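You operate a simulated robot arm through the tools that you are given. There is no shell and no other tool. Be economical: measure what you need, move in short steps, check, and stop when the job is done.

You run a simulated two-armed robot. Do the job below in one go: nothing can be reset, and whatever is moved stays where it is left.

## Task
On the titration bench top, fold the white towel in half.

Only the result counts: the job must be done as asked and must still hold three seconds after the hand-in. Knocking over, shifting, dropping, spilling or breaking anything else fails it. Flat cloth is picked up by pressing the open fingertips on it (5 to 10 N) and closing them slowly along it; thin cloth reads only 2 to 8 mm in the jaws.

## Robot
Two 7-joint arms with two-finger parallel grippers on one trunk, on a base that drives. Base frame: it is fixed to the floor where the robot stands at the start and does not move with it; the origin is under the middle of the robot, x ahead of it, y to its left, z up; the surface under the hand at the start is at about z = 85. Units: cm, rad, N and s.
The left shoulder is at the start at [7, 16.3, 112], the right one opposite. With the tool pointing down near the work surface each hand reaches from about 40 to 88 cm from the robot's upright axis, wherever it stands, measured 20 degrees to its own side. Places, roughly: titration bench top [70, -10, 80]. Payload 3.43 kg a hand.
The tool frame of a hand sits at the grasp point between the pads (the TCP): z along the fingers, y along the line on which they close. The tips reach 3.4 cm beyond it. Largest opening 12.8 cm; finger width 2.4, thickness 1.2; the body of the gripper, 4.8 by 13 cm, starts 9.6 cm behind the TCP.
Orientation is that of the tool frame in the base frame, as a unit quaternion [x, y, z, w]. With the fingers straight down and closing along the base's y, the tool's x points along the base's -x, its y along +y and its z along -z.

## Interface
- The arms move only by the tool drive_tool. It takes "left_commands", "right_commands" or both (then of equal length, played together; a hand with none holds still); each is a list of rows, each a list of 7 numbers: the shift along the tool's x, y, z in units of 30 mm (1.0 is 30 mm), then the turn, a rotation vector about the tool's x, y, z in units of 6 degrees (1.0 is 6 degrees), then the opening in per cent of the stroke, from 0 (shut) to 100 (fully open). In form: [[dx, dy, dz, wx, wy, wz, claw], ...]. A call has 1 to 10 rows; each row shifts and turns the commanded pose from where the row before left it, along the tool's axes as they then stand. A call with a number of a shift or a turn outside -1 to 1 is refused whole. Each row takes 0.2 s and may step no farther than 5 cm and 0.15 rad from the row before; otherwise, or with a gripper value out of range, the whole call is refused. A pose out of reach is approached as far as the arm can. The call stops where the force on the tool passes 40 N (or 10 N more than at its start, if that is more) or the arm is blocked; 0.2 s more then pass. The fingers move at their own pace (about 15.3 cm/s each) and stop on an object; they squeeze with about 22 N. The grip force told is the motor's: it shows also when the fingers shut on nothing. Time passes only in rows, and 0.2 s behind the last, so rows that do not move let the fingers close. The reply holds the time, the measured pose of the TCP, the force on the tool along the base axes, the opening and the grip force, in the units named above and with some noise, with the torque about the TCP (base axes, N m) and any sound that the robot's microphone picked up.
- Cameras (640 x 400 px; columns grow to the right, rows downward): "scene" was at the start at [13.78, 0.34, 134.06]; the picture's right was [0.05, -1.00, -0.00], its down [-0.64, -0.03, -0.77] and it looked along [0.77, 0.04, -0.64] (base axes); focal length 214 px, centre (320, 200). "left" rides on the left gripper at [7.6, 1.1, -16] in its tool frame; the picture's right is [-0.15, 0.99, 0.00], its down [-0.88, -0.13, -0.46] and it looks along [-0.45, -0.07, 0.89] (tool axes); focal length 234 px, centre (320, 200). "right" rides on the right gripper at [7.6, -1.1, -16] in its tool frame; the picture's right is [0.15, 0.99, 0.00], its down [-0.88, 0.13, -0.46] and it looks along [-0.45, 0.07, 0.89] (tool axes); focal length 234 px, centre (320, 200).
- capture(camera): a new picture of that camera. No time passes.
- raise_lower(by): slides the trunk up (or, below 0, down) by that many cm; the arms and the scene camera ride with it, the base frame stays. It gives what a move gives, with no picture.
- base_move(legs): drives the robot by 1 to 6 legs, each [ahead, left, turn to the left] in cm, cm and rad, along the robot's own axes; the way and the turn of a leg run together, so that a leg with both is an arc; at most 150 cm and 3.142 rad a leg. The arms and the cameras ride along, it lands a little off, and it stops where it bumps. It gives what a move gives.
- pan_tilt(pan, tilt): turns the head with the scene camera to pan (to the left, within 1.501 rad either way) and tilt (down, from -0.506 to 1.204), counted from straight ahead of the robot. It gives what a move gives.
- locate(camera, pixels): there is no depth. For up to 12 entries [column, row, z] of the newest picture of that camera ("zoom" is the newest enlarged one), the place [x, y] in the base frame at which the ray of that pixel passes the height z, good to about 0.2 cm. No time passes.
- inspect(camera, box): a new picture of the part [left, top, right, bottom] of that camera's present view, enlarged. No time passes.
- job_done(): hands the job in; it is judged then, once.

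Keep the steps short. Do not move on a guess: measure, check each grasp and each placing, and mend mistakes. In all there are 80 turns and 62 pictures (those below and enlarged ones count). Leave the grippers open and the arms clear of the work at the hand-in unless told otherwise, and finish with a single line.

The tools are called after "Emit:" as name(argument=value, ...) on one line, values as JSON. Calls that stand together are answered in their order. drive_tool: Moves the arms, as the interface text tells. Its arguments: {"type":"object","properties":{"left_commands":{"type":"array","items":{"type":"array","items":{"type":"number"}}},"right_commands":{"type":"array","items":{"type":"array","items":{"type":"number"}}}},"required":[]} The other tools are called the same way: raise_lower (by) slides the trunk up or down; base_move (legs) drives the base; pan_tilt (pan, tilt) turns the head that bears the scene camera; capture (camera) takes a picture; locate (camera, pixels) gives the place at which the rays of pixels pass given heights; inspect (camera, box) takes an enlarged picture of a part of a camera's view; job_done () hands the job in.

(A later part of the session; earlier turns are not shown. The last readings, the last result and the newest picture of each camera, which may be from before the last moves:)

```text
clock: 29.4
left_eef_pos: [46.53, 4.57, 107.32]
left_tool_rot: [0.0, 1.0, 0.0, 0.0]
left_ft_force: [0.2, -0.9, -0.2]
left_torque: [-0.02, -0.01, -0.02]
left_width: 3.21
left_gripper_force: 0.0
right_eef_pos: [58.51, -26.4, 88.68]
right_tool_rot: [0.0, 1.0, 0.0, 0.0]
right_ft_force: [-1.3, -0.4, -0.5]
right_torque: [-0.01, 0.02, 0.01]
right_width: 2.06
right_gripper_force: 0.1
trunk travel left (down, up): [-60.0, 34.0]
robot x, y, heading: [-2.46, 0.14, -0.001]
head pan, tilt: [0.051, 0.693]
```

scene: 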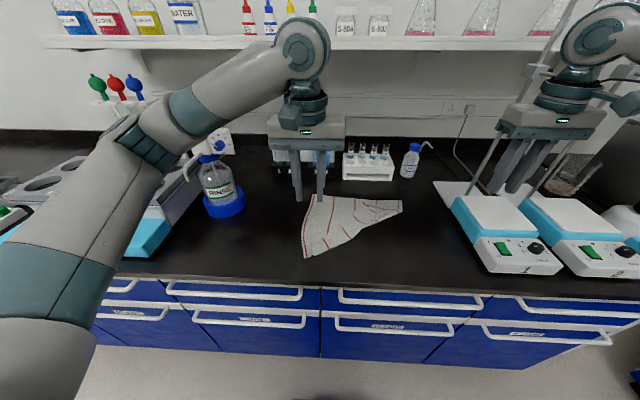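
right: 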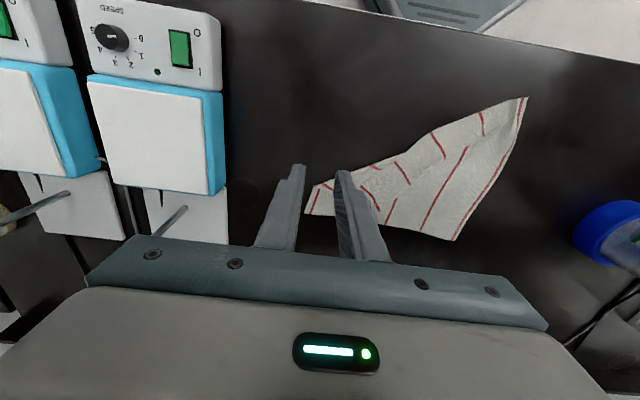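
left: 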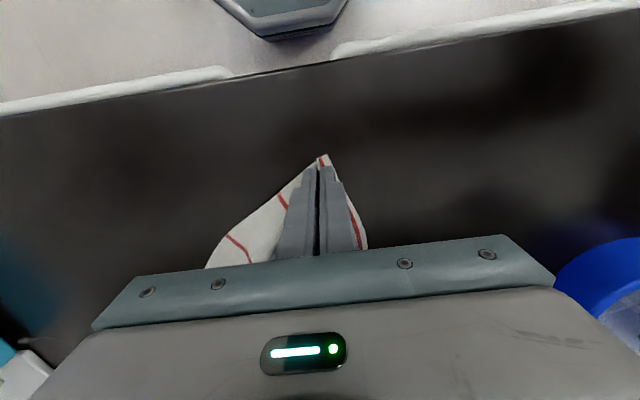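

Emit:
drive_tool(right_commands=[[0, 0, 0.035, 0, 0, 0, 16], [0, 0, 0, 0, 0, 0, 16]])

```text
clock: 30.0
left_eef_pos: [46.53, 4.52, 107.36]
left_tool_rot: [0.0, 1.0, 0.0, 0.0]
left_ft_force: [-0.1, 0.3, 0.0]
left_torque: [-0.01, 0.01, 0.0]
left_width: 3.18
left_gripper_force: 0.0
right_eef_pos: [58.48, -26.44, 88.5]
right_tool_rot: [0.0, 1.0, 0.0, 0.0]
right_ft_force: [0.9, 0.4, 0.8]
right_torque: [0.03, 0.0, -0.02]
right_width: 2.06
right_gripper_force: 0.0
trunk travel left (down, up): [-60.0, 34.0]
robot x, y, heading: [-2.82, 0.06, -0.0]
head pan, tilt: [0.051, 0.693]
```

Contact is barely starting. I add a little press and then close slowly.

Emit:
drive_tool(right_commands=[[0, 0, 0.04, 0, 0, 0, 16], [0, 0, 0, 0, 0, 0, 16]])

```text
clock: 30.6
left_eef_pos: [46.56, 4.72, 107.41]
left_tool_rot: [0.0, 1.0, 0.0, 0.0]
left_ft_force: [0.1, 0.1, 0.3]
left_torque: [0.03, 0.0, -0.01]
left_width: 3.2
left_gripper_force: 0.1
right_eef_pos: [58.5, -26.24, 88.53]
right_tool_rot: [-0.001, 1.0, 0.0, 0.001]
right_ft_force: [-1.0, 0.0, 6.0]
right_torque: [0.01, 0.0, -0.04]
right_width: 2.06
right_gripper_force: 0.0
trunk travel left (down, up): [-60.0, 34.0]
robot x, y, heading: [-3.15, -0.04, -0.001]
head pan, tilt: [0.051, 0.693]
```

The right presses with 6 N. I close slowly, then lift 2.5 cm and look.

Emit:
drive_tool(right_commands=[[0, 0, 0, 0, 0, 0, 13], [0, 0, 0, 0, 0, 0, 10], [0, 0, 0, 0, 0, 0, 7], [0, 0, 0, 0, 0, 0, 4], [0, 0, 0, 0, 0, 0, 0], [0, 0, 0, 0, 0, 0, 0], [0, 0, -0.2, 0, 0, 0, 0], [0, 0, -0.3, 0, 0, 0, 0], [0, 0, -0.4, 0, 0, 0, 0]])

Emit:
inspect(camera="right", box=[200, 60, 520, 260])

```text
clock: 32.6
left_eef_pos: [46.56, 4.63, 107.32]
left_tool_rot: [0.0, 1.0, 0.0, 0.0]
left_ft_force: [-0.4, 0.3, -0.2]
left_torque: [0.0, 0.02, 0.0]
left_width: 3.21
left_gripper_force: 0.1
right_eef_pos: [58.46, -26.39, 91.28]
right_tool_rot: [-0.001, 1.0, 0.0, 0.0]
right_ft_force: [-0.2, 0.0, -0.4]
right_torque: [0.0, -0.02, -0.01]
right_width: 0.17
right_gripper_force: 22.1
trunk travel left (down, up): [-60.0, 34.0]
robot x, y, heading: [-2.85, 0.36, -0.005]
head pan, tilt: [0.051, 0.693]
```

```text
2.00 times, centred on (360, 160) of right
```

zoom: 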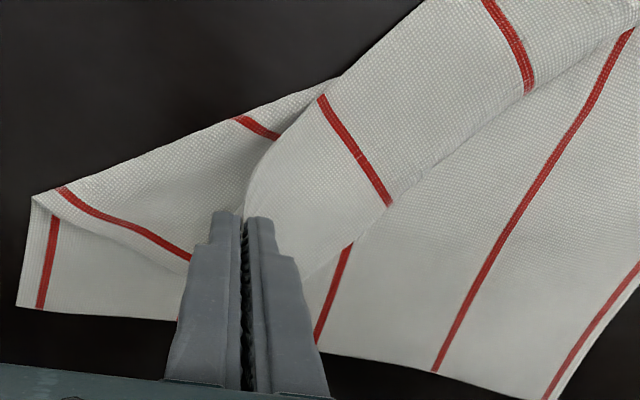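

The right holds only the top layer, 1.7 mm. I carry the corner back up and over to its original place near (41.9,-34).

Emit:
drive_tool(right_commands=[[0.2, -0.1, -0.8, 0, 0, 0, 0], [0.5, -0.2, -0.8, 0, 0, 0, 0], [0.7, -0.3, -0.4, 0, 0, 0, 0], [0.8, -0.4, 0, 0, 0, 0, 0], [0.8, -0.4, 0, 0, 0, 0, 0], [0.8, -0.4, 0.2, 0, 0, 0, 0], [0.7, -0.3, 0.4, 0, 0, 0, 0], [0.5, -0.2, 0.6, 0, 0, 0, 0], [0.3, -0.15, 0.7, 0, 0, 0, 0], [0.2, -0.1, 0.7, 0, 0, 0, 0]])

Emit:
inspect(camera="scene", box=[280, 160, 520, 310])

```text
clock: 34.8
left_eef_pos: [46.65, 4.52, 107.39]
left_tool_rot: [0.0, 1.0, 0.0, 0.0]
left_ft_force: [-0.3, -0.5, -0.4]
left_torque: [0.05, 0.01, -0.03]
left_width: 3.18
left_gripper_force: 0.0
right_eef_pos: [42.01, -34.24, 89.37]
right_tool_rot: [0.0, 1.0, -0.001, -0.001]
right_ft_force: [0.0, -1.0, 0.6]
right_torque: [-0.02, 0.0, 0.01]
right_width: 0.15
right_gripper_force: 21.9
trunk travel left (down, up): [-60.0, 34.0]
robot x, y, heading: [-3.21, -0.02, 0.002]
head pan, tilt: [0.051, 0.693]
```

```text
2.67 times, centred on (400, 235) of scene
```

zoom: 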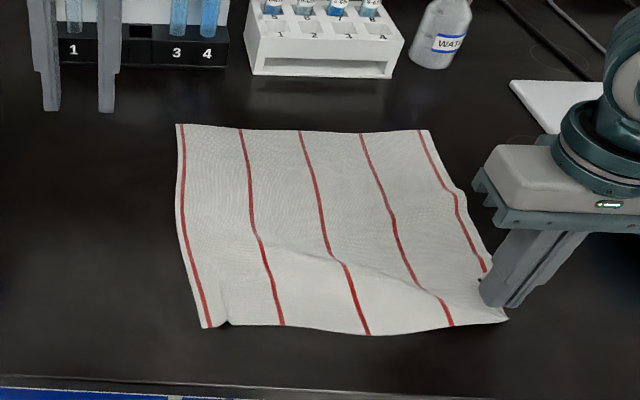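

The towel lies flat again, almost as at the start. For the second try I will turn both hands 90°, so that the jaws close along x, perpendicular to the edge. Then the cloth hangs straight down from the jaws and can lie over properly. I release the right corner now and raise the hand.

Emit:
drive_tool(right_commands=[[0, 0, 0.15, 0, 0, 0, 0], [0, 0, 0, 0, 0, 0, 5], [0, 0, 0, 0, 0, 0, 10], [0, 0, 0, 0, 0, 0, 16], [0, 0, -0.3, 0, 0, 0, 16], [0, 0, -0.8, 0, 0, 0, 16], [0, 0, -1, 0, 0, 0, 16], [0, 0, -1, 0, 0, 0, 16], [0, 0, -1, 0, 0, 0, 16]])

```text
clock: 36.8
left_eef_pos: [46.54, 4.66, 107.4]
left_tool_rot: [0.0, 1.0, 0.001, 0.0]
left_ft_force: [-0.7, 0.4, 0.8]
left_torque: [0.02, 0.01, 0.0]
left_width: 3.21
left_gripper_force: 0.0
right_eef_pos: [41.87, -34.09, 101.32]
right_tool_rot: [0.0, 1.0, 0.0, 0.0]
right_ft_force: [-1.2, -0.4, -0.1]
right_torque: [0.03, -0.03, -0.04]
right_width: 2.04
right_gripper_force: 0.1
trunk travel left (down, up): [-60.0, 34.0]
robot x, y, heading: [-2.76, 0.33, 0.001]
head pan, tilt: [0.051, 0.693]
```

Now I turn the left hand by +60° and the right by -60° about the finger axis, in free air.

Emit:
drive_tool(left_commands=[[0, 0, 0, 0, 0, 1, 23], [0, 0, 0, 0, 0, 1, 23], [0, 0, 0, 0, 0, 1, 23], [0, 0, 0, 0, 0, 1, 23], [0, 0, 0, 0, 0, 1, 23], [0, 0, 0, 0, 0, 1, 23], [0, 0, 0, 0, 0, 1, 23], [0, 0, 0, 0, 0, 1, 23], [0, 0, 0, 0, 0, 1, 23], [0, 0, 0, 0, 0, 1, 23]], right_commands=[[0, 0, 0, 0, 0, -1, 23], [0, 0, 0, 0, 0, -1, 23], [0, 0, 0, 0, 0, -1, 23], [0, 0, 0, 0, 0, -1, 23], [0, 0, 0, 0, 0, -1, 23], [0, 0, 0, 0, 0, -1, 23], [0, 0, 0, 0, 0, -1, 23], [0, 0, 0, 0, 0, -1, 23], [0, 0, 0, 0, 0, -1, 23], [0, 0, 0, 0, 0, -1, 23]])

```text
clock: 39.0
left_eef_pos: [46.48, 4.57, 107.46]
left_tool_rot: [0.501, 0.866, 0.0, 0.0]
left_ft_force: [0.2, 0.1, 0.7]
left_torque: [0.04, -0.01, -0.04]
left_width: 2.94
left_gripper_force: 0.1
right_eef_pos: [41.88, -34.07, 101.3]
right_tool_rot: [-0.501, 0.865, 0.0, 0.001]
right_ft_force: [0.3, 0.6, -0.1]
right_torque: [-0.01, 0.0, 0.01]
right_width: 2.91
right_gripper_force: 0.1
trunk travel left (down, up): [-60.0, 34.0]
robot x, y, heading: [-2.88, 0.19, 0.0]
head pan, tilt: [0.051, 0.693]
```

Both turned without trouble. I turn the last 30°, then take pictures.

Emit:
drive_tool(left_commands=[[0, 0, 0, 0, 0, 1, 23], [0, 0, 0, 0, 0, 1, 23], [0, 0, 0, 0, 0, 1, 23], [0, 0, 0, 0, 0, 1, 23], [0, 0, 0, 0, 0, 1, 23]], right_commands=[[0, 0, 0, 0, 0, -1, 23], [0, 0, 0, 0, 0, -1, 23], [0, 0, 0, 0, 0, -1, 23], [0, 0, 0, 0, 0, -1, 23], [0, 0, 0, 0, 0, -1, 23]])

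Emit:
capture(camera="scene")

```text
clock: 40.2
left_eef_pos: [46.49, 4.58, 107.39]
left_tool_rot: [0.707, 0.707, 0.0, 0.0]
left_ft_force: [-0.5, 0.0, -0.1]
left_torque: [-0.01, 0.01, 0.02]
left_width: 2.95
left_gripper_force: 0.0
right_eef_pos: [42.08, -34.02, 101.29]
right_tool_rot: [0.708, -0.706, 0.001, 0.0]
right_ft_force: [0.5, 0.6, -0.3]
right_torque: [-0.01, -0.01, 0.02]
right_width: 2.92
right_gripper_force: 0.2
trunk travel left (down, up): [-60.0, 34.0]
robot x, y, heading: [-3.09, 0.5, -0.001]
head pan, tilt: [0.051, 0.693]
```

```text
30 pictures are left
```

scene: 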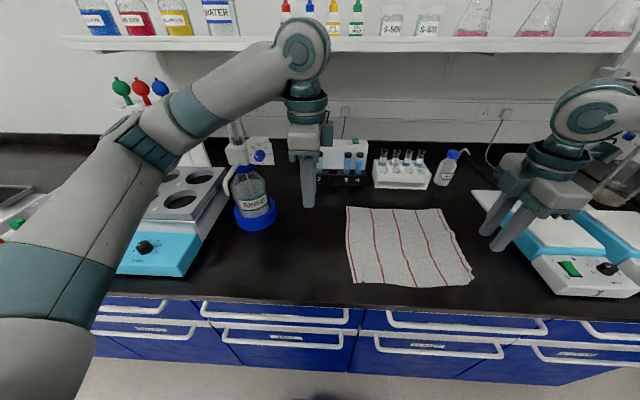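

I test the reach for the carry: the right goes at height from x=42 to x=67, while the left goes above the near-left corner.

Emit:
drive_tool(left_commands=[[-0.43, -0.16, 0, 0, 0, 0, 23], [-0.43, -0.16, 0, 0, 0, 0, 23], [-0.43, -0.16, 0, 0, 0, 0, 23], [-0.43, -0.16, 0, 0, 0, 0, 23], [-0.43, -0.16, 0.5, 0, 0, 0, 23], [-0.43, -0.16, 0.5, 0, 0, 0, 23], [-0.43, -0.16, 0.5, 0, 0, 0, 23], [-0.43, -0.16, 0.5, 0, 0, 0, 23], [-0.43, -0.16, 0, 0, 0, 0, 23]], right_commands=[[0, -0.93, 0, 0, 0, 0, 23], [0, -0.93, 0, 0, 0, 0, 23], [0, -0.93, 0, 0, 0, 0, 23], [0, -0.93, 0, 0, 0, 0, 23], [0, -0.93, 0, 0, 0, 0, 23], [0, -0.93, 0, 0, 0, 0, 23], [0, -0.93, 0, 0, 0, 0, 23], [0, -0.93, 0, 0, 0, 0, 23], [0, -0.93, 0, 0, 0, 0, 23]])

Emit:
inspect(camera="scene", box=[320, 185, 520, 310])

```text
clock: 42.2
left_eef_pos: [42.36, -7.0, 101.36]
left_tool_rot: [0.707, 0.707, 0.0, 0.0]
left_ft_force: [-1.1, -0.4, -0.4]
left_torque: [0.03, 0.01, 0.04]
left_width: 2.94
left_gripper_force: 0.0
right_eef_pos: [66.94, -34.22, 101.4]
right_tool_rot: [0.707, -0.707, 0.0, 0.0]
right_ft_force: [0.7, -0.7, 0.0]
right_torque: [0.0, 0.0, -0.01]
right_width: 2.92
right_gripper_force: 0.0
trunk travel left (down, up): [-60.0, 34.0]
robot x, y, heading: [-3.24, 0.17, -0.001]
head pan, tilt: [0.051, 0.693]
```

```text
3.20 times, centred on (420, 248) of scene
```

zoom: 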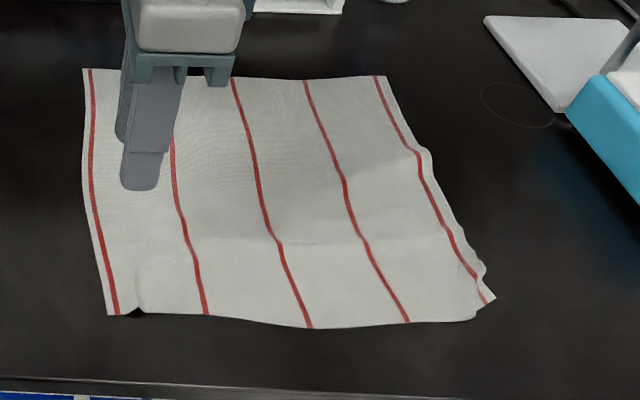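

The right reaches x=67 now. I measure the towel's present corners and near edge in the zoom.

Emit:
locate(camera="zoom", pixels=[[82, 69, 85], [388, 76, 85], [495, 298, 85], [475, 320, 85], [108, 315, 85], [408, 323, 85], [207, 315, 85], [310, 328, 85], [430, 150, 85]])

```text
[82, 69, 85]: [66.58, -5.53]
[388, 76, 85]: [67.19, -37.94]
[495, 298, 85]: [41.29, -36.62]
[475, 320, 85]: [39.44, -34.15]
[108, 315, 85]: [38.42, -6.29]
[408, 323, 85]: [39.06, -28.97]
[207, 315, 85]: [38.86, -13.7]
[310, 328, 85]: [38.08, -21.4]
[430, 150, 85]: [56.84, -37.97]
```

The near edge lies at x≈39 and the far edge at x≈67. I set the jaws 2.3 cm open and go over the near edge: left (41.5,-8.0), right (41.8,-33.5).

Emit:
drive_tool(left_commands=[[-0.11, -0.1, 0, 0, 0, 0, 18], [-0.11, -0.1, 0, 0, 0, 0, 18], [-0.11, -0.1, 0, 0, 0, 0, 18], [0, 0, 0, 0, 0, 0, 18], [0, 0, 0, 0, 0, 0, 18], [0, 0, 0.4, 0, 0, 0, 18], [0, 0, 0.6, 0, 0, 0, 18], [0, 0, 0.6, 0, 0, 0, 18], [0, 0, 0.6, 0, 0, 0, 18], [0, 0, 0.6, 0, 0, 0, 18]], right_commands=[[-0.024, 0.84, 0, 0, 0, 0, 18], [-0.024, 0.84, 0, 0, 0, 0, 18], [-0.024, 0.84, 0, 0, 0, 0, 18], [-0.024, 0.84, 0, 0, 0, 0, 18], [-0.024, 0.84, 0, 0, 0, 0, 18], [-0.024, 0.84, 0.4, 0, 0, 0, 18], [-0.024, 0.84, 0.6, 0, 0, 0, 18], [-0.024, 0.84, 0.6, 0, 0, 0, 18], [-0.024, 0.84, 0.6, 0, 0, 0, 18], [-0.024, 0.82, 0.6, 0, 0, 0, 18]])

Emit:
capture(camera="left")

Emit:
capture(camera="right")

```text
clock: 44.6
left_eef_pos: [42.55, -8.6, 96.16]
left_tool_rot: [0.709, 0.704, 0.031, 0.031]
left_ft_force: [0.9, 0.0, -0.9]
left_torque: [0.01, 0.01, 0.02]
left_width: 2.31
left_gripper_force: 0.1
right_eef_pos: [41.53, -33.84, 92.74]
right_tool_rot: [-0.705, 0.709, 0.0, 0.003]
right_ft_force: [-0.4, -0.7, -0.7]
right_torque: [0.0, -0.05, 0.02]
right_width: 2.29
right_gripper_force: 0.0
trunk travel left (down, up): [-60.0, 34.0]
robot x, y, heading: [-2.71, 0.01, -0.01]
head pan, tilt: [0.051, 0.693]
stopped in row 10 (left hand): the arm was blocked; the commanded pose is now the measured one
```

```text
28 pictures are left
```

left: 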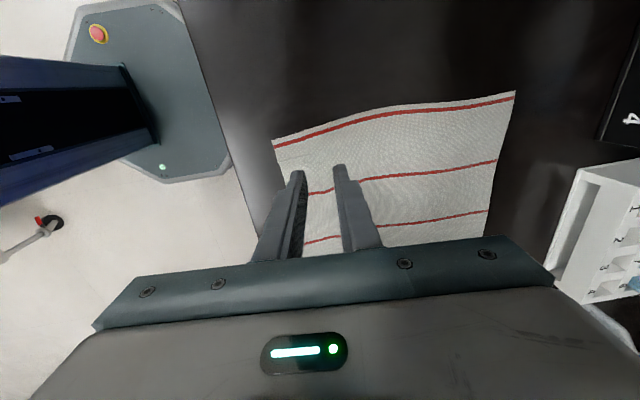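

```text
27 pictures are left
```

right: 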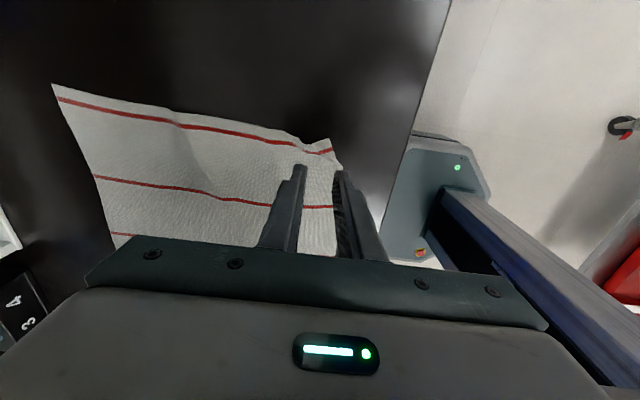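

The left arm was blocked at this close, inward spot and tilted by 5°. The base is a bit too near and too far left. I raise both hands slightly, straighten the left, and shift the base 6 cm back and 7 cm right.

Emit:
drive_tool(left_commands=[[0, 0, -0.7, 0, 0, 0, 18], [0, 0, -0.7, 0.42, 0, 0, 18], [0, 0, -0.5, 0.42, 0, 0, 18]], right_commands=[[0, 0, -0.9, 0, 0, 0, 18], [0, 0, -0.9, 0, 0, 0, 18], [0, 0, -0.9, 0, 0, 0, 18]])

Emit:
base_move(legs=[[-6, -7, 0]])

```text
clock: 45.4
left_eef_pos: [42.35, -7.98, 101.39]
left_tool_rot: [0.708, 0.706, -0.008, -0.007]
left_ft_force: [0.2, 0.2, -0.6]
left_torque: [0.02, 0.0, -0.03]
left_width: 2.31
left_gripper_force: 0.1
right_eef_pos: [42.01, -33.32, 100.98]
right_tool_rot: [-0.707, 0.707, 0.0, 0.0]
right_ft_force: [-0.1, -0.7, -0.2]
right_torque: [0.01, -0.02, 0.01]
right_width: 2.33
right_gripper_force: 0.0
trunk travel left (down, up): [-60.0, 34.0]
robot x, y, heading: [-2.76, 0.08, -0.001]
head pan, tilt: [0.051, 0.693]
```

```text
clock: 46.5
left_eef_pos: [36.4, -14.86, 101.45]
left_tool_rot: [0.708, 0.706, -0.007, -0.006]
left_ft_force: [-0.8, 0.0, -0.4]
left_torque: [-0.02, 0.0, -0.01]
left_width: 2.31
left_gripper_force: 0.1
right_eef_pos: [36.14, -40.43, 100.82]
right_tool_rot: [-0.706, 0.708, 0.0, 0.001]
right_ft_force: [-0.4, 0.5, 0.6]
right_torque: [-0.01, 0.0, 0.02]
right_width: 2.29
right_gripper_force: 0.0
trunk travel left (down, up): [-60.0, 34.0]
robot x, y, heading: [-8.66, -6.61, -0.007]
head pan, tilt: [0.051, 0.693]
```

Base at (-8.7,-6.6). I test the right's far reach again at (66,-35.5) from here, while the left goes above its grasp point.

Emit:
drive_tool(left_commands=[[0.23, 0.17, 0, -0.17, 0, 0, 18], [0.23, 0.17, 0, 0, 0, 0, 18], [0.23, 0.17, 0, 0, 0, 0, 18], [0.23, 0.17, 0, 0, 0, 0, 18], [0.23, 0.17, 0, 0, 0, 0, 18], [0.23, 0.17, 0, 0, 0, 0, 18], [0.23, 0.17, 0, 0, 0, 0, 18], [0.23, 0.17, 0, 0, 0, 0, 18], [0.23, 0.17, 0, 0, 0, 0, 18], [0.23, 0.17, 0, 0, 0, 0, 18]], right_commands=[[-0.163, -0.99, 0, 0, 0, 0, 18], [-0.163, -0.99, 0, 0, 0, 0, 18], [-0.163, -0.99, 0, 0, 0, 0, 18], [-0.163, -0.99, 0, 0, 0, 0, 18], [-0.163, -0.99, 0, 0, 0, 0, 18], [-0.163, -0.99, 0, 0, 0, 0, 18], [-0.163, -0.99, 0, 0, 0, 0, 18], [-0.163, -0.99, 0, 0, 0, 0, 18], [-0.163, -0.99, 0, 0, 0, 0, 18], [-0.163, -0.99, 0, 0, 0, 0, 18]])

```text
clock: 48.7
left_eef_pos: [41.57, -7.91, 101.45]
left_tool_rot: [0.709, 0.705, -0.001, 0.001]
left_ft_force: [0.0, 0.0, -0.2]
left_torque: [-0.02, -0.02, -0.01]
left_width: 2.31
left_gripper_force: 0.1
right_eef_pos: [63.09, -36.41, 100.85]
right_tool_rot: [-0.706, 0.708, -0.001, 0.002]
right_ft_force: [0.2, 0.5, -0.4]
right_torque: [0.0, -0.02, -0.01]
right_width: 2.34
right_gripper_force: 0.1
right hand out of reach, approached as far as the arm can: row 10
trunk travel left (down, up): [-60.0, 34.0]
robot x, y, heading: [-8.66, -6.42, 0.001]
head pan, tilt: [0.051, 0.693]
```

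The right stops at x≈63 at this height. The reach should be larger lower down, so I test it: down to z≈92, then farther out.

Emit:
drive_tool(right_commands=[[0, 0, 0.7, 0, 0, 0, 18], [0, 0, 0.7, 0, 0, 0, 18], [0, 0, 0.7, 0, 0, 0, 18], [0, 0, 0.7, 0, 0, 0, 18], [0, -0.5, 0, 0, 0, 0, 18], [0, -0.5, 0, 0, 0, 0, 18], [0, -0.5, 0, 0, 0, 0, 18]])

```text
clock: 50.3
left_eef_pos: [41.62, -8.07, 101.28]
left_tool_rot: [0.708, 0.706, -0.001, 0.001]
left_ft_force: [-1.5, -0.1, -0.7]
left_torque: [0.0, 0.04, -0.02]
left_width: 2.27
left_gripper_force: 0.1
right_eef_pos: [62.85, -37.82, 93.19]
right_tool_rot: [-0.706, 0.709, 0.0, 0.001]
right_ft_force: [0.2, -1.0, 0.3]
right_torque: [0.03, -0.02, -0.03]
right_width: 2.3
right_gripper_force: 0.0
right hand out of reach, approached as far as the arm can: row 2, 3, 4, 5, 6, 7
trunk travel left (down, up): [-60.0, 34.0]
robot x, y, heading: [-8.74, -6.91, -0.009]
head pan, tilt: [0.051, 0.693]
```

The right arm's limit is about 71 cm ahead of the base at any height, so I'll drive the base forward in the middle of the carry, as part of the arc. Now the right goes back over its grasp point at (41.8,-33.5).

Emit:
drive_tool(right_commands=[[0, 0, -0.8, 0, 0, 0, 18], [0, 0, -0.8, 0, 0, 0, 18], [-0.18, 0.88, 0, 0, 0, 0, 18], [-0.18, 0.88, 0, 0, 0, 0, 18], [-0.18, 0.88, 0, 0, 0, 0, 18], [-0.18, 0.88, 0, 0, 0, 0, 18], [-0.18, 0.88, 0, 0, 0, 0, 18], [-0.18, 0.88, 0, 0, 0, 0, 18], [-0.18, 0.88, 0, 0, 0, 0, 18], [-0.18, 0.86, 0, 0, 0, 0, 18]])

```text
clock: 52.5
left_eef_pos: [41.54, -8.13, 101.31]
left_tool_rot: [0.708, 0.706, -0.001, 0.001]
left_ft_force: [-0.6, 0.5, -0.3]
left_torque: [-0.02, -0.05, -0.01]
left_width: 2.3
left_gripper_force: 0.0
right_eef_pos: [41.55, -33.46, 98.19]
right_tool_rot: [-0.706, 0.708, 0.0, 0.0]
right_ft_force: [0.2, -0.3, 0.7]
right_torque: [0.0, 0.01, 0.02]
right_width: 2.29
right_gripper_force: 0.0
trunk travel left (down, up): [-60.0, 34.0]
robot x, y, heading: [-8.53, -6.91, -0.005]
head pan, tilt: [0.051, 0.693]
```

Now I lower both to z≈89, just above the cloth, and look.

Emit:
drive_tool(left_commands=[[0, 0, 0.7, 0, 0, 0, 18], [0, 0, 0.7, 0, 0, 0, 18], [0, 0, 0.7, 0, 0, 0, 18], [0, 0, 0.7, 0, 0, 0, 18], [0, 0, 0.7, 0, 0, 0, 18], [0, 0, 0.55, 0, 0, 0, 18]], right_commands=[[0, 0, 0.5, 0, 0, 0, 18], [0, 0, 0.5, 0, 0, 0, 18], [0, 0, 0.5, 0, 0, 0, 18], [0, 0, 0.5, 0, 0, 0, 18], [0, 0, 0.5, 0, 0, 0, 18], [0, 0, 0.5, 0, 0, 0, 18]])

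Emit:
inspect(camera="left", box=[200, 60, 520, 260])

Emit:
inspect(camera="right", box=[120, 60, 440, 260])

```text
clock: 53.9
left_eef_pos: [41.63, -7.97, 89.24]
left_tool_rot: [0.708, 0.706, -0.001, -0.001]
left_ft_force: [0.4, 0.3, 0.7]
left_torque: [-0.02, 0.0, 0.0]
left_width: 2.28
left_gripper_force: 0.0
right_eef_pos: [41.78, -33.44, 89.12]
right_tool_rot: [-0.706, 0.708, 0.0, 0.0]
right_ft_force: [-0.1, -0.2, -0.2]
right_torque: [-0.01, 0.01, 0.0]
right_width: 2.3
right_gripper_force: 0.1
trunk travel left (down, up): [-60.0, 34.0]
robot x, y, heading: [-8.51, -6.48, -0.006]
head pan, tilt: [0.051, 0.693]
```

```text
2.00 times, centred on (360, 160) of left
```

zoom: 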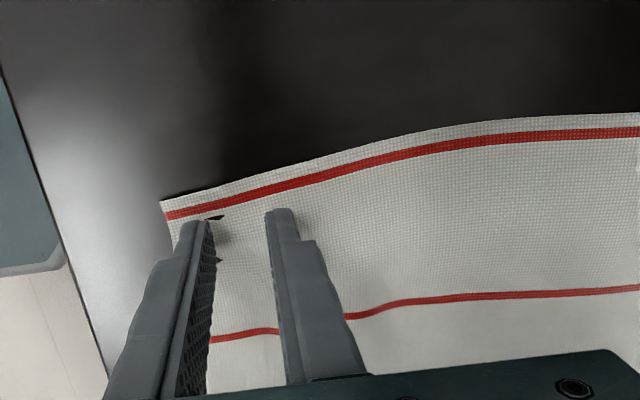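

```text
2.00 times, centred on (280, 160) of right
```

zoom: 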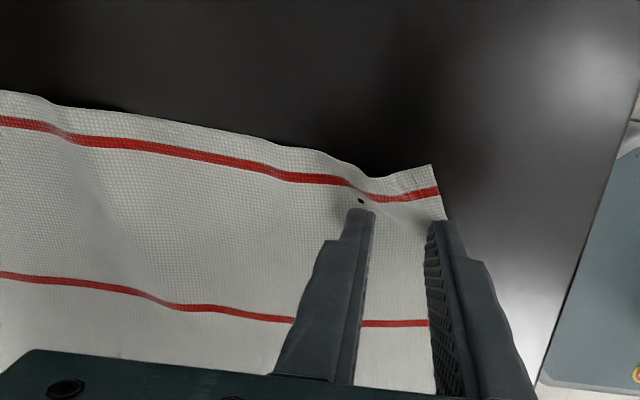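

The near fingers are right at the cloth edge. I shift both 0.4 cm farther onto the cloth, and lower toward contact.

Emit:
drive_tool(left_commands=[[0, 0.12, 0, 0, 0, 0, 18], [0, 0, 0.1, 0, 0, 0, 18], [0, 0, 0.1, 0, 0, 0, 18], [0, 0, 0.05, 0, 0, 0, 18]], right_commands=[[0, -0.14, 0, 0, 0, 0, 18], [0, 0, 0.1, 0, 0, 0, 18], [0, 0, 0.08, 0, 0, 0, 18], [0, 0, 0.03, 0, 0, 0, 18]])

```text
clock: 54.9
left_eef_pos: [41.87, -8.03, 88.54]
left_tool_rot: [0.708, 0.706, -0.001, 0.001]
left_ft_force: [-0.3, -0.6, -0.5]
left_torque: [-0.05, 0.01, -0.01]
left_width: 2.3
left_gripper_force: 0.0
right_eef_pos: [42.13, -33.42, 88.57]
right_tool_rot: [-0.706, 0.708, -0.001, 0.002]
right_ft_force: [-1.3, -1.1, 10.4]
right_torque: [-0.05, 0.2, 0.02]
right_width: 2.32
right_gripper_force: 0.8
trunk travel left (down, up): [-60.0, 34.0]
robot x, y, heading: [-8.68, -6.41, -0.005]
head pan, tilt: [0.051, 0.693]
```

The right touches at 10 N, and the left is just short. I adjust both by under a millimetre.

Emit:
drive_tool(left_commands=[[0, 0, 0.05, 0, 0, 0, 18]], right_commands=[[0, 0, -0.02, 0, 0, 0, 18]])

```text
clock: 55.3
left_eef_pos: [41.92, -7.95, 88.46]
left_tool_rot: [0.708, 0.706, 0.0, 0.001]
left_ft_force: [-0.7, 1.6, 11.4]
left_torque: [0.09, 0.18, -0.01]
left_width: 2.32
left_gripper_force: 0.3
right_eef_pos: [42.09, -33.46, 88.55]
right_tool_rot: [-0.706, 0.708, 0.0, 0.001]
right_ft_force: [0.1, 0.1, 0.8]
right_torque: [0.0, 0.02, 0.0]
right_width: 2.28
right_gripper_force: 0.0
trunk travel left (down, up): [-60.0, 34.0]
robot x, y, heading: [-8.84, -6.2, -0.002]
head pan, tilt: [0.051, 0.693]
```

The left is at 11 N and the right near zero. I trim both slightly and close slowly in the same call.

Emit:
drive_tool(left_commands=[[0, 0, -0.012, 0, 0, 0, 18], [0, 0, 0, 0, 0, 0, 15], [0, 0, 0, 0, 0, 0, 12], [0, 0, 0, 0, 0, 0, 9], [0, 0, 0, 0, 0, 0, 6], [0, 0, 0, 0, 0, 0, 3], [0, 0, 0, 0, 0, 0, 0], [0, 0, 0, 0, 0, 0, 0]], right_commands=[[0, 0, 0.014, 0, 0, 0, 18], [0, 0, 0, 0, 0, 0, 15], [0, 0, 0, 0, 0, 0, 12], [0, 0, 0, 0, 0, 0, 9], [0, 0, 0, 0, 0, 0, 6], [0, 0, 0, 0, 0, 0, 3], [0, 0, 0, 0, 0, 0, 0], [0, 0, 0, 0, 0, 0, 0]])

Emit:
inspect(camera="left", box=[200, 60, 520, 260])

Emit:
inspect(camera="right", box=[120, 60, 440, 260])

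```text
clock: 57.1
left_eef_pos: [41.79, -8.04, 88.45]
left_tool_rot: [0.708, 0.706, 0.001, 0.001]
left_ft_force: [-0.7, -0.6, 17.4]
left_torque: [0.05, 0.05, -0.01]
left_width: 0.16
left_gripper_force: 21.8
right_eef_pos: [42.05, -33.48, 88.56]
right_tool_rot: [-0.706, 0.708, -0.001, 0.001]
right_ft_force: [-0.3, 0.9, 2.0]
right_torque: [0.02, 0.04, 0.02]
right_width: 0.16
right_gripper_force: 21.5
trunk travel left (down, up): [-60.0, 34.0]
robot x, y, heading: [-8.88, -6.75, -0.003]
head pan, tilt: [0.051, 0.693]
```

```text
2.00 times, centred on (360, 160) of left
```

zoom: 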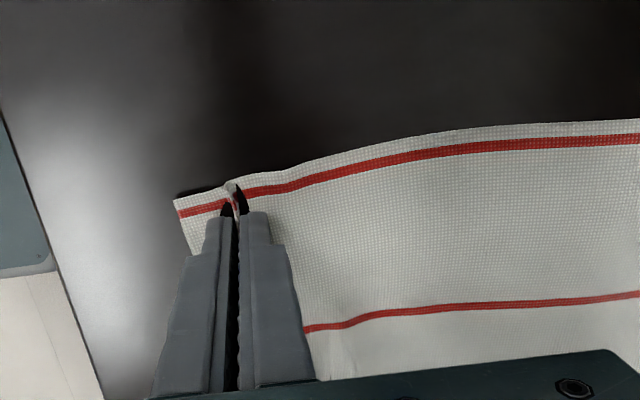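

```text
2.00 times, centred on (280, 160) of right
```

zoom: 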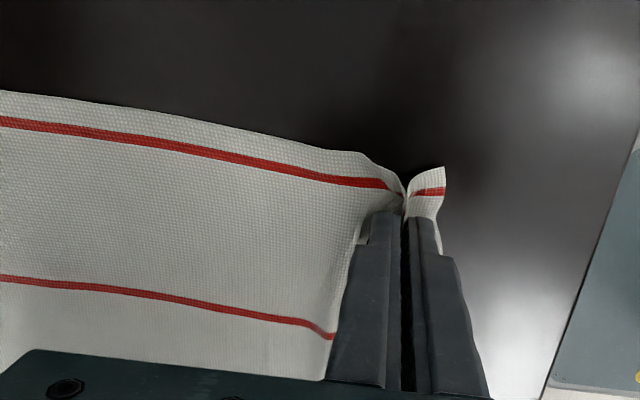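

Both jaws hold a ridge of the near edge, 1.6 mm each. I lift along an arc to above the fold line at x≈52.5.

Emit:
drive_tool(left_commands=[[0, 0, -0.667, 0, 0, 0, 0], [0, 0.2, -0.7, 0, 0, 0, 0], [0, 0.4, -0.7, 0, 0, 0, 0], [0, 0.567, -0.6, 0, 0, 0, 0], [0, 0.667, -0.433, 0, 0, 0, 0], [0, 0.833, -0.267, 0, 0, 0, 0], [0, 0.833, -0.1, 0, 0, 0, 0]], right_commands=[[0, 0, -0.667, 0, 0, 0, 0], [0, -0.2, -0.7, 0, 0, 0, 0], [0, -0.4, -0.7, 0, 0, 0, 0], [0, -0.567, -0.6, 0, 0, 0, 0], [0, -0.667, -0.433, 0, 0, 0, 0], [0, -0.833, -0.267, 0, 0, 0, 0], [0, -0.833, -0.1, 0, 0, 0, 0]])

Emit:
capture(camera="scene")

Emit:
capture(camera="left")

```text
clock: 58.7
left_eef_pos: [52.54, -8.13, 98.63]
left_tool_rot: [0.709, 0.705, 0.0, 0.0]
left_ft_force: [0.9, 0.0, 0.3]
left_torque: [0.01, 0.0, 0.0]
left_width: 0.17
left_gripper_force: 21.4
right_eef_pos: [52.81, -33.58, 98.9]
right_tool_rot: [-0.706, 0.708, 0.001, 0.0]
right_ft_force: [0.8, 0.3, -0.2]
right_torque: [0.02, 0.02, -0.01]
right_width: 0.16
right_gripper_force: 22.6
trunk travel left (down, up): [-60.0, 34.0]
robot x, y, heading: [-9.08, -6.87, -0.002]
head pan, tilt: [0.051, 0.693]
```

```text
22 pictures are left
```

scene: 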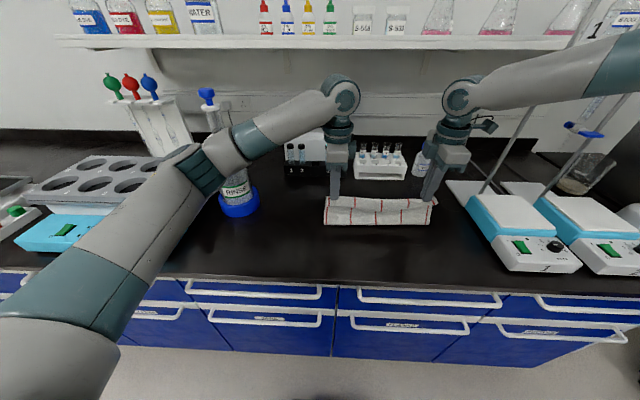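

```text
21 pictures are left
```

left: 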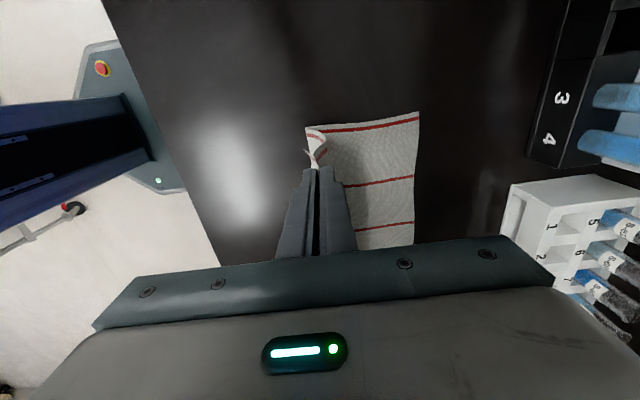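

The cloth hangs cleanly from both jaws, and the far half still lies flat. I lower 1 cm, then drive the base 6 cm ahead as part of the arc.

Emit:
drive_tool(left_commands=[[0, 0.15, 0.17, 0.5, 0, 0, 0], [0, 0.15, 0.17, 0.5, 0, 0, 0]], right_commands=[[0, -0.15, 0.17, -0.5, 0, 0, 0], [0, -0.15, 0.17, -0.5, 0, 0, 0]])

Emit:
base_move(legs=[[6, 0, 0]])

Emit:
capture(camera="left")

Emit:
inspect(camera="scene", box=[280, 130, 480, 255])

```text
clock: 59.3
left_eef_pos: [53.22, -8.16, 97.62]
left_tool_rot: [0.708, 0.705, -0.037, -0.038]
left_ft_force: [0.5, 0.5, 0.0]
left_torque: [0.03, 0.03, 0.03]
left_width: 0.17
left_gripper_force: 21.8
right_eef_pos: [53.54, -33.48, 97.85]
right_tool_rot: [-0.705, 0.707, 0.037, -0.037]
right_ft_force: [0.3, -0.2, -0.4]
right_torque: [0.0, -0.01, 0.01]
right_width: 0.18
right_gripper_force: 22.0
trunk travel left (down, up): [-60.0, 34.0]
robot x, y, heading: [-8.57, -6.71, 0.001]
head pan, tilt: [0.051, 0.693]
```

```text
clock: 60.3
left_eef_pos: [58.84, -9.17, 98.04]
left_tool_rot: [0.709, 0.704, -0.033, -0.036]
left_ft_force: [0.7, -0.4, -0.1]
left_torque: [0.02, -0.02, -0.02]
left_width: 0.16
left_gripper_force: 21.5
right_eef_pos: [59.09, -34.43, 97.95]
right_tool_rot: [-0.704, 0.708, 0.038, -0.033]
right_ft_force: [-0.7, -0.5, -0.1]
right_torque: [-0.02, -0.02, -0.03]
right_width: 0.16
right_gripper_force: 22.3
trunk travel left (down, up): [-60.0, 34.0]
robot x, y, heading: [-2.84, -6.36, -0.01]
head pan, tilt: [0.051, 0.693]
```

```text
20 pictures are left
```

left: 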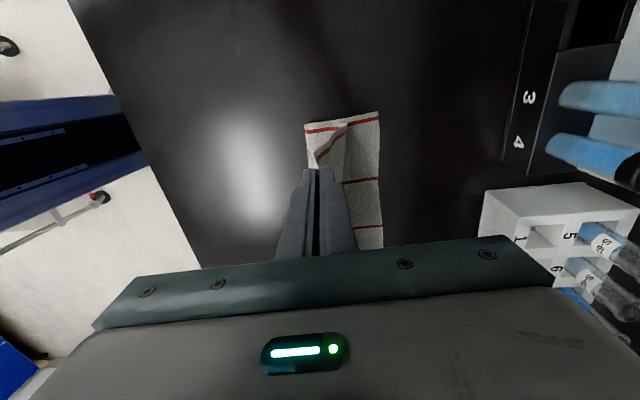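

```text
3.20 times, centred on (380, 192) of scene
```

zoom: 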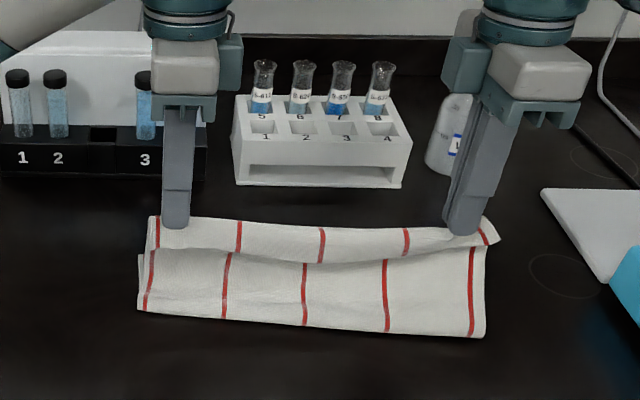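

The fold is forming well, with the crease at the near side. I measure the fold line and the far-left corner (380,112).

Emit:
locate(camera="left", pixels=[[380, 112, 85], [383, 245, 85], [305, 124, 85]])

Emit:
locate(camera="zoom", pixels=[[140, 310, 85], [484, 337, 85], [310, 325, 85], [138, 254, 85], [486, 245, 85]])

```text
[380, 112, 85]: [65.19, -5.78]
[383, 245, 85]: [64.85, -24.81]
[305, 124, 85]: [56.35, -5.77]
```

```text
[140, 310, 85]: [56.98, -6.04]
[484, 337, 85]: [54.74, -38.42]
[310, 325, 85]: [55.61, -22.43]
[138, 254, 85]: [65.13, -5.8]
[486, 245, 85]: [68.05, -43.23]
```

The cloth has crept 2 cm, so the far edge is now at x≈65.1. I lay the flap down with the jaws ending at x≈65.5, tips about 1 cm up.

Emit:
drive_tool(left_commands=[[0.03, 0.6, 0.25, 0, 0, 0, 0], [0.03, 0.55, 0.35, 0, 0, 0, 0], [0.03, 0.5, 0.45, 0, 0, 0, 0], [0.03, 0.4, 0.5, 0, 0, 0, 0], [0.03, 0.3, 0.55, 0, 0, 0, 0], [0, 0.2, 0.4, 0, 0, 0, 0]], right_commands=[[0, -0.6, 0.25, 0, 0, 0, 0], [0, -0.55, 0.35, 0, 0, 0, 0], [0, -0.5, 0.45, 0, 0, 0, 0], [0, -0.4, 0.5, 0, 0, 0, 0], [0, -0.3, 0.55, 0, 0, 0, 0], [0, -0.2, 0.4, 0, 0, 0, 0]])

Emit:
capture(camera="left")

Emit:
inspect(camera="scene", box=[280, 130, 480, 255])

```text
clock: 61.7
left_eef_pos: [66.09, -8.1, 89.49]
left_tool_rot: [0.709, 0.703, -0.038, -0.036]
left_ft_force: [-0.4, -13.0, 0.6]
left_torque: [-0.43, 0.03, 0.03]
left_width: 0.17
left_gripper_force: 22.3
right_eef_pos: [63.84, -35.17, 90.38]
right_tool_rot: [-0.705, 0.708, 0.038, -0.036]
right_ft_force: [2.0, 12.7, -0.3]
right_torque: [0.5, -0.04, 0.0]
right_width: 0.2
right_gripper_force: 21.4
right hand out of reach, approached as far as the arm can: row 4, 5, 6
trunk travel left (down, up): [-60.0, 34.0]
robot x, y, heading: [-2.6, -6.77, -0.008]
head pan, tilt: [0.051, 0.693]
```

```text
18 pictures are left
```

left: 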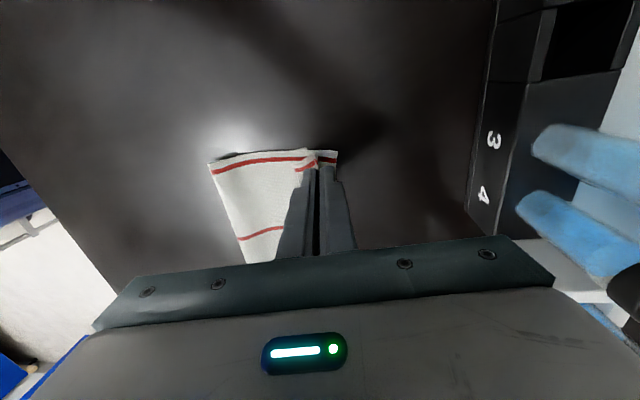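

```text
3.20 times, centred on (380, 192) of scene
```

zoom: 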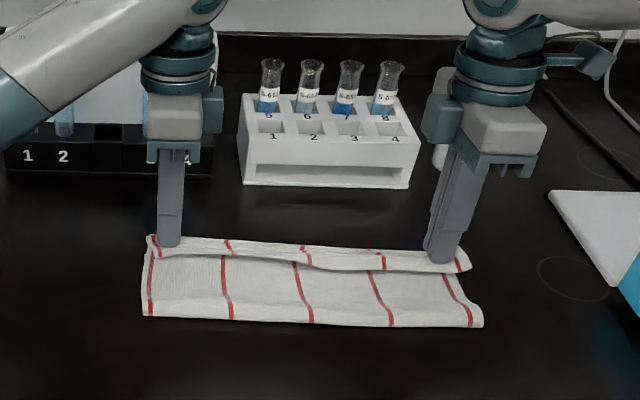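

Both corners are still held, but the right ran to its limit at x≈63.8 and the edge is stretched sideways by 13 N. I bring the left back 2.5 cm and inward 0.7 cm, then drive the base 2 cm ahead, so both end near x≈65.5.

Emit:
drive_tool(left_commands=[[-0.23, -0.2, 0, 0, 0, 0, 0], [0, -0.3, 0, 0, 0, 0, 0], [0, -0.3, 0, 0, 0, 0, 0]])

Emit:
base_move(legs=[[2, 0, 0]])

Emit:
capture(camera="right")

Emit:
capture(camera="left")

```text
clock: 62.5
left_eef_pos: [63.54, -8.92, 89.94]
left_tool_rot: [0.709, 0.704, -0.036, -0.037]
left_ft_force: [0.0, -6.5, -0.3]
left_torque: [-0.22, -0.01, 0.07]
left_width: 0.2
left_gripper_force: 21.8
right_eef_pos: [63.62, -35.65, 90.5]
right_tool_rot: [-0.704, 0.708, 0.037, -0.035]
right_ft_force: [0.1, 6.2, -0.5]
right_torque: [0.24, 0.01, 0.0]
right_width: 0.15
right_gripper_force: 22.4
trunk travel left (down, up): [-60.0, 34.0]
robot x, y, heading: [-3.13, -7.01, -0.006]
head pan, tilt: [0.051, 0.693]
```

```text
clock: 63.3
left_eef_pos: [65.66, -9.05, 89.85]
left_tool_rot: [0.71, 0.703, -0.036, -0.037]
left_ft_force: [0.6, -5.4, 1.0]
left_torque: [-0.22, -0.02, 0.01]
left_width: 0.2
left_gripper_force: 22.3
right_eef_pos: [65.71, -35.67, 90.43]
right_tool_rot: [-0.704, 0.709, 0.037, -0.035]
right_ft_force: [0.3, 5.3, 0.2]
right_torque: [0.24, 0.01, 0.0]
right_width: 0.2
right_gripper_force: 22.2
trunk travel left (down, up): [-60.0, 34.0]
robot x, y, heading: [-0.57, -6.38, -0.006]
head pan, tilt: [0.051, 0.693]
```

```text
16 pictures are left
```

right: 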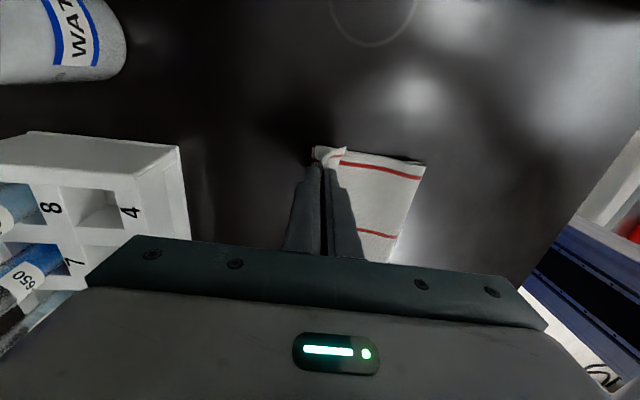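

```text
15 pictures are left
```

left: 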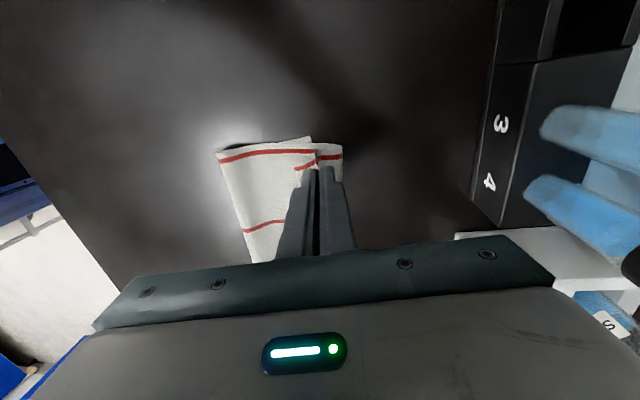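

Both hands are at x≈65.7. I measure the fold line and the far edge.

Emit:
locate(camera="left", pixels=[[343, 145, 85], [217, 153, 85], [310, 136, 86], [245, 260, 85]])

Emit:
locate(camera="right", pixels=[[425, 163, 85], [313, 148, 85], [313, 158, 85], [392, 262, 85]])

```text
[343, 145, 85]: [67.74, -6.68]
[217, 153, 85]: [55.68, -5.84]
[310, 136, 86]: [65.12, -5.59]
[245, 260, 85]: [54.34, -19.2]
```

```text
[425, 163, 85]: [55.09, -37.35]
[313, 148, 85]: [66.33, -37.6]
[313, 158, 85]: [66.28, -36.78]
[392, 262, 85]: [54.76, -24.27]
```

The fold line is at x≈55 and the edges meet around 65–67. I lower the tips to the cloth, open a little and lift off.

Emit:
drive_tool(left_commands=[[-0.1, 0, 0.15, 0, 0, 0, 0], [-0.05, 0, 0.13, 0, 0, 0, 0], [0, 0, 0, 0, 0, 0, 4], [0, 0, 0, 0, 0, 0, 8], [0, 0, 0, 0, 0, 0, 12], [0, 0, -0.3, 0, 0, 0, 14], [0, 0, -0.6, 0, 0, 0, 14], [0, 0, -1, 0, 0, 0, 14], [0, 0, -1, 0, 0, 0, 14], [0, 0, -1, 0, 0, 0, 14]], right_commands=[[0, 0, 0.22, 0, 0, 0, 0], [0, 0, 0.2, 0, 0, 0, 0], [0, 0, 0, 0, 0, 0, 4], [0, 0, 0, 0, 0, 0, 8], [0, 0, 0, 0, 0, 0, 12], [0, 0, -0.3, 0, 0, 0, 14], [0, 0, -0.6, 0, 0, 0, 14], [0, 0, -1, 0, 0, 0, 14], [0, 0, -1, 0, 0, 0, 14], [0, 0, -1, 0, 0, 0, 14]])

Emit:
inspect(camera="scene", box=[280, 160, 480, 285])

Emit:
inspect(camera="left", box=[160, 60, 480, 260])

```text
clock: 65.5
left_eef_pos: [66.65, -9.32, 100.81]
left_tool_rot: [0.709, 0.703, -0.037, -0.035]
left_ft_force: [0.4, 0.1, 0.3]
left_torque: [-0.03, 0.0, 0.01]
left_width: 1.82
left_gripper_force: 0.0
right_eef_pos: [66.89, -35.38, 101.14]
right_tool_rot: [-0.704, 0.709, 0.035, -0.036]
right_ft_force: [-0.2, -0.5, -0.3]
right_torque: [0.0, -0.04, -0.03]
right_width: 1.79
right_gripper_force: 0.1
trunk travel left (down, up): [-60.0, 34.0]
robot x, y, heading: [-0.62, -6.78, -0.006]
head pan, tilt: [0.051, 0.693]
```

```text
3.20 times, centred on (380, 222) of scene
```

zoom: 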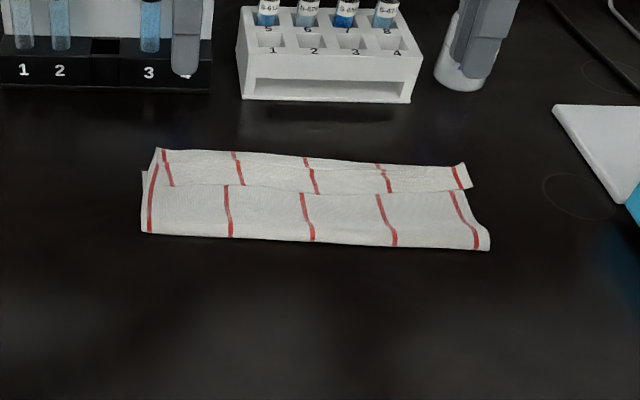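

```text
2.00 times, centred on (320, 160) of left
```

zoom: 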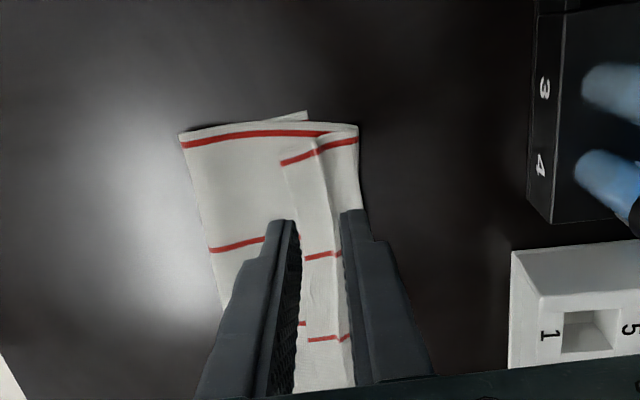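

The fold lies well, but a strip along the free edge is still turned back on top. I measure it.

Emit:
locate(camera="zoom", pixels=[[180, 137, 85], [305, 113, 85], [357, 126, 85.5], [282, 155, 86], [318, 145, 87], [305, 260, 86], [345, 340, 86], [355, 385, 86]])

Emit:
inspect(camera="right", box=[200, 60, 520, 260])

```text
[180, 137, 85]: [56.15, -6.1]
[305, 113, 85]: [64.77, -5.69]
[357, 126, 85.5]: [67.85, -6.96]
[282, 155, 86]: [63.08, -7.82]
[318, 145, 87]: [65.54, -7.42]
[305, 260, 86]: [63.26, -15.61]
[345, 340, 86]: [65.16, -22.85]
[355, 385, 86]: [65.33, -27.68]
```

```text
2.00 times, centred on (360, 160) of right
```

zoom: 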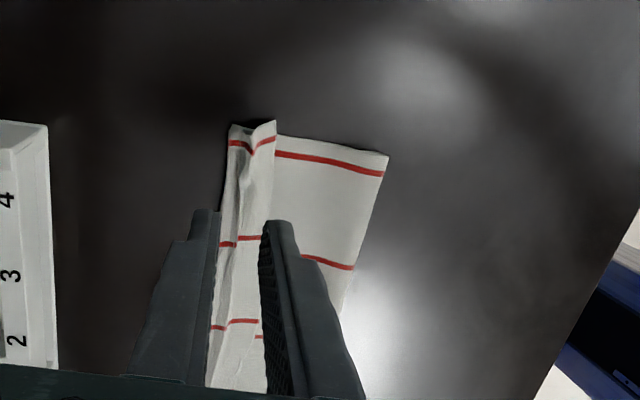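

The far corner (64.8,-5.7) and the free corner (63.1,-7.8) nearly meet, but about 4.8 cm of the free edge is turned back and the crease sits 3–4 cm too far out. I want it neater, so I will regrip the free edge, pull the flap back, and relay it on a lower arc. First I measure the right side.

Emit:
locate(camera="zoom", pixels=[[275, 122, 86], [230, 126, 85.5], [388, 156, 85], [262, 238, 86], [257, 322, 86], [352, 268, 85]])

```text
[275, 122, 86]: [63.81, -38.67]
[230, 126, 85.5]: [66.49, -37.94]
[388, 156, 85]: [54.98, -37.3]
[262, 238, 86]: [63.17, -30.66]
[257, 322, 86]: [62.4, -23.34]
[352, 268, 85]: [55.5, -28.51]
```

The right free edge is at x≈63.5, its turn-back is only about 2.8 cm, and the crease is at x≈55. I withdraw both hands upward and back, to get a full unobstructed view before deciding.

Emit:
drive_tool(left_commands=[[0, 0, -0.7, -0.5, 0, 0, 14], [0, 0, -0.7, -0.5, 0, 0, 14], [0.5, -0.6, 0, 0, 0, 0, 14], [0.5, -0.6, 0, 0, 0, 0, 14], [0.5, -0.6, 0, 0, 0, 0, 14], [0.5, -0.6, 0, 0, 0, 0, 14]], right_commands=[[0, 0, -0.7, 0.5, 0, 0, 14], [0, 0, -0.7, 0.5, 0, 0, 14], [0.3, 0.6, 0, 0, 0, 0, 14], [0.3, 0.6, 0, 0, 0, 0, 14], [0.3, 0.6, 0, 0, 0, 0, 14], [0.3, 0.6, 0, 0, 0, 0, 14]])

Emit:
inspect(camera="scene", box=[300, 185, 460, 285])

```text
clock: 66.9
left_eef_pos: [59.63, -3.04, 104.95]
left_tool_rot: [0.711, 0.703, 0.0, 0.002]
left_ft_force: [-0.8, -0.3, 0.0]
left_torque: [0.05, -0.02, 0.0]
left_width: 1.79
left_gripper_force: 0.0
right_eef_pos: [59.86, -38.89, 105.17]
right_tool_rot: [-0.705, 0.709, -0.001, 0.002]
right_ft_force: [-0.1, -0.1, 0.3]
right_torque: [-0.03, -0.02, 0.01]
right_width: 1.77
right_gripper_force: 0.1
trunk travel left (down, up): [-60.0, 34.0]
robot x, y, heading: [-0.67, -6.87, -0.007]
head pan, tilt: [0.051, 0.693]
```

```text
4.00 times, centred on (380, 235) of scene
```

zoom: 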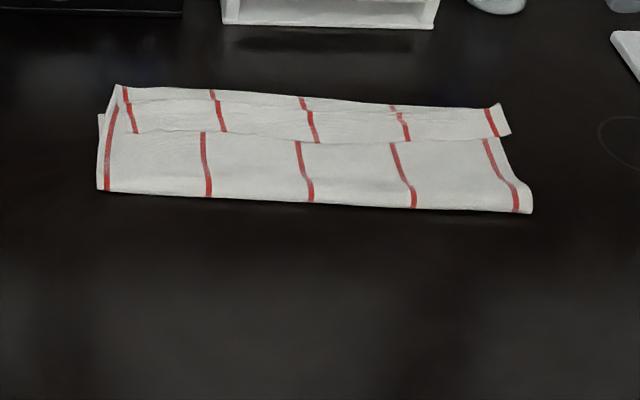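

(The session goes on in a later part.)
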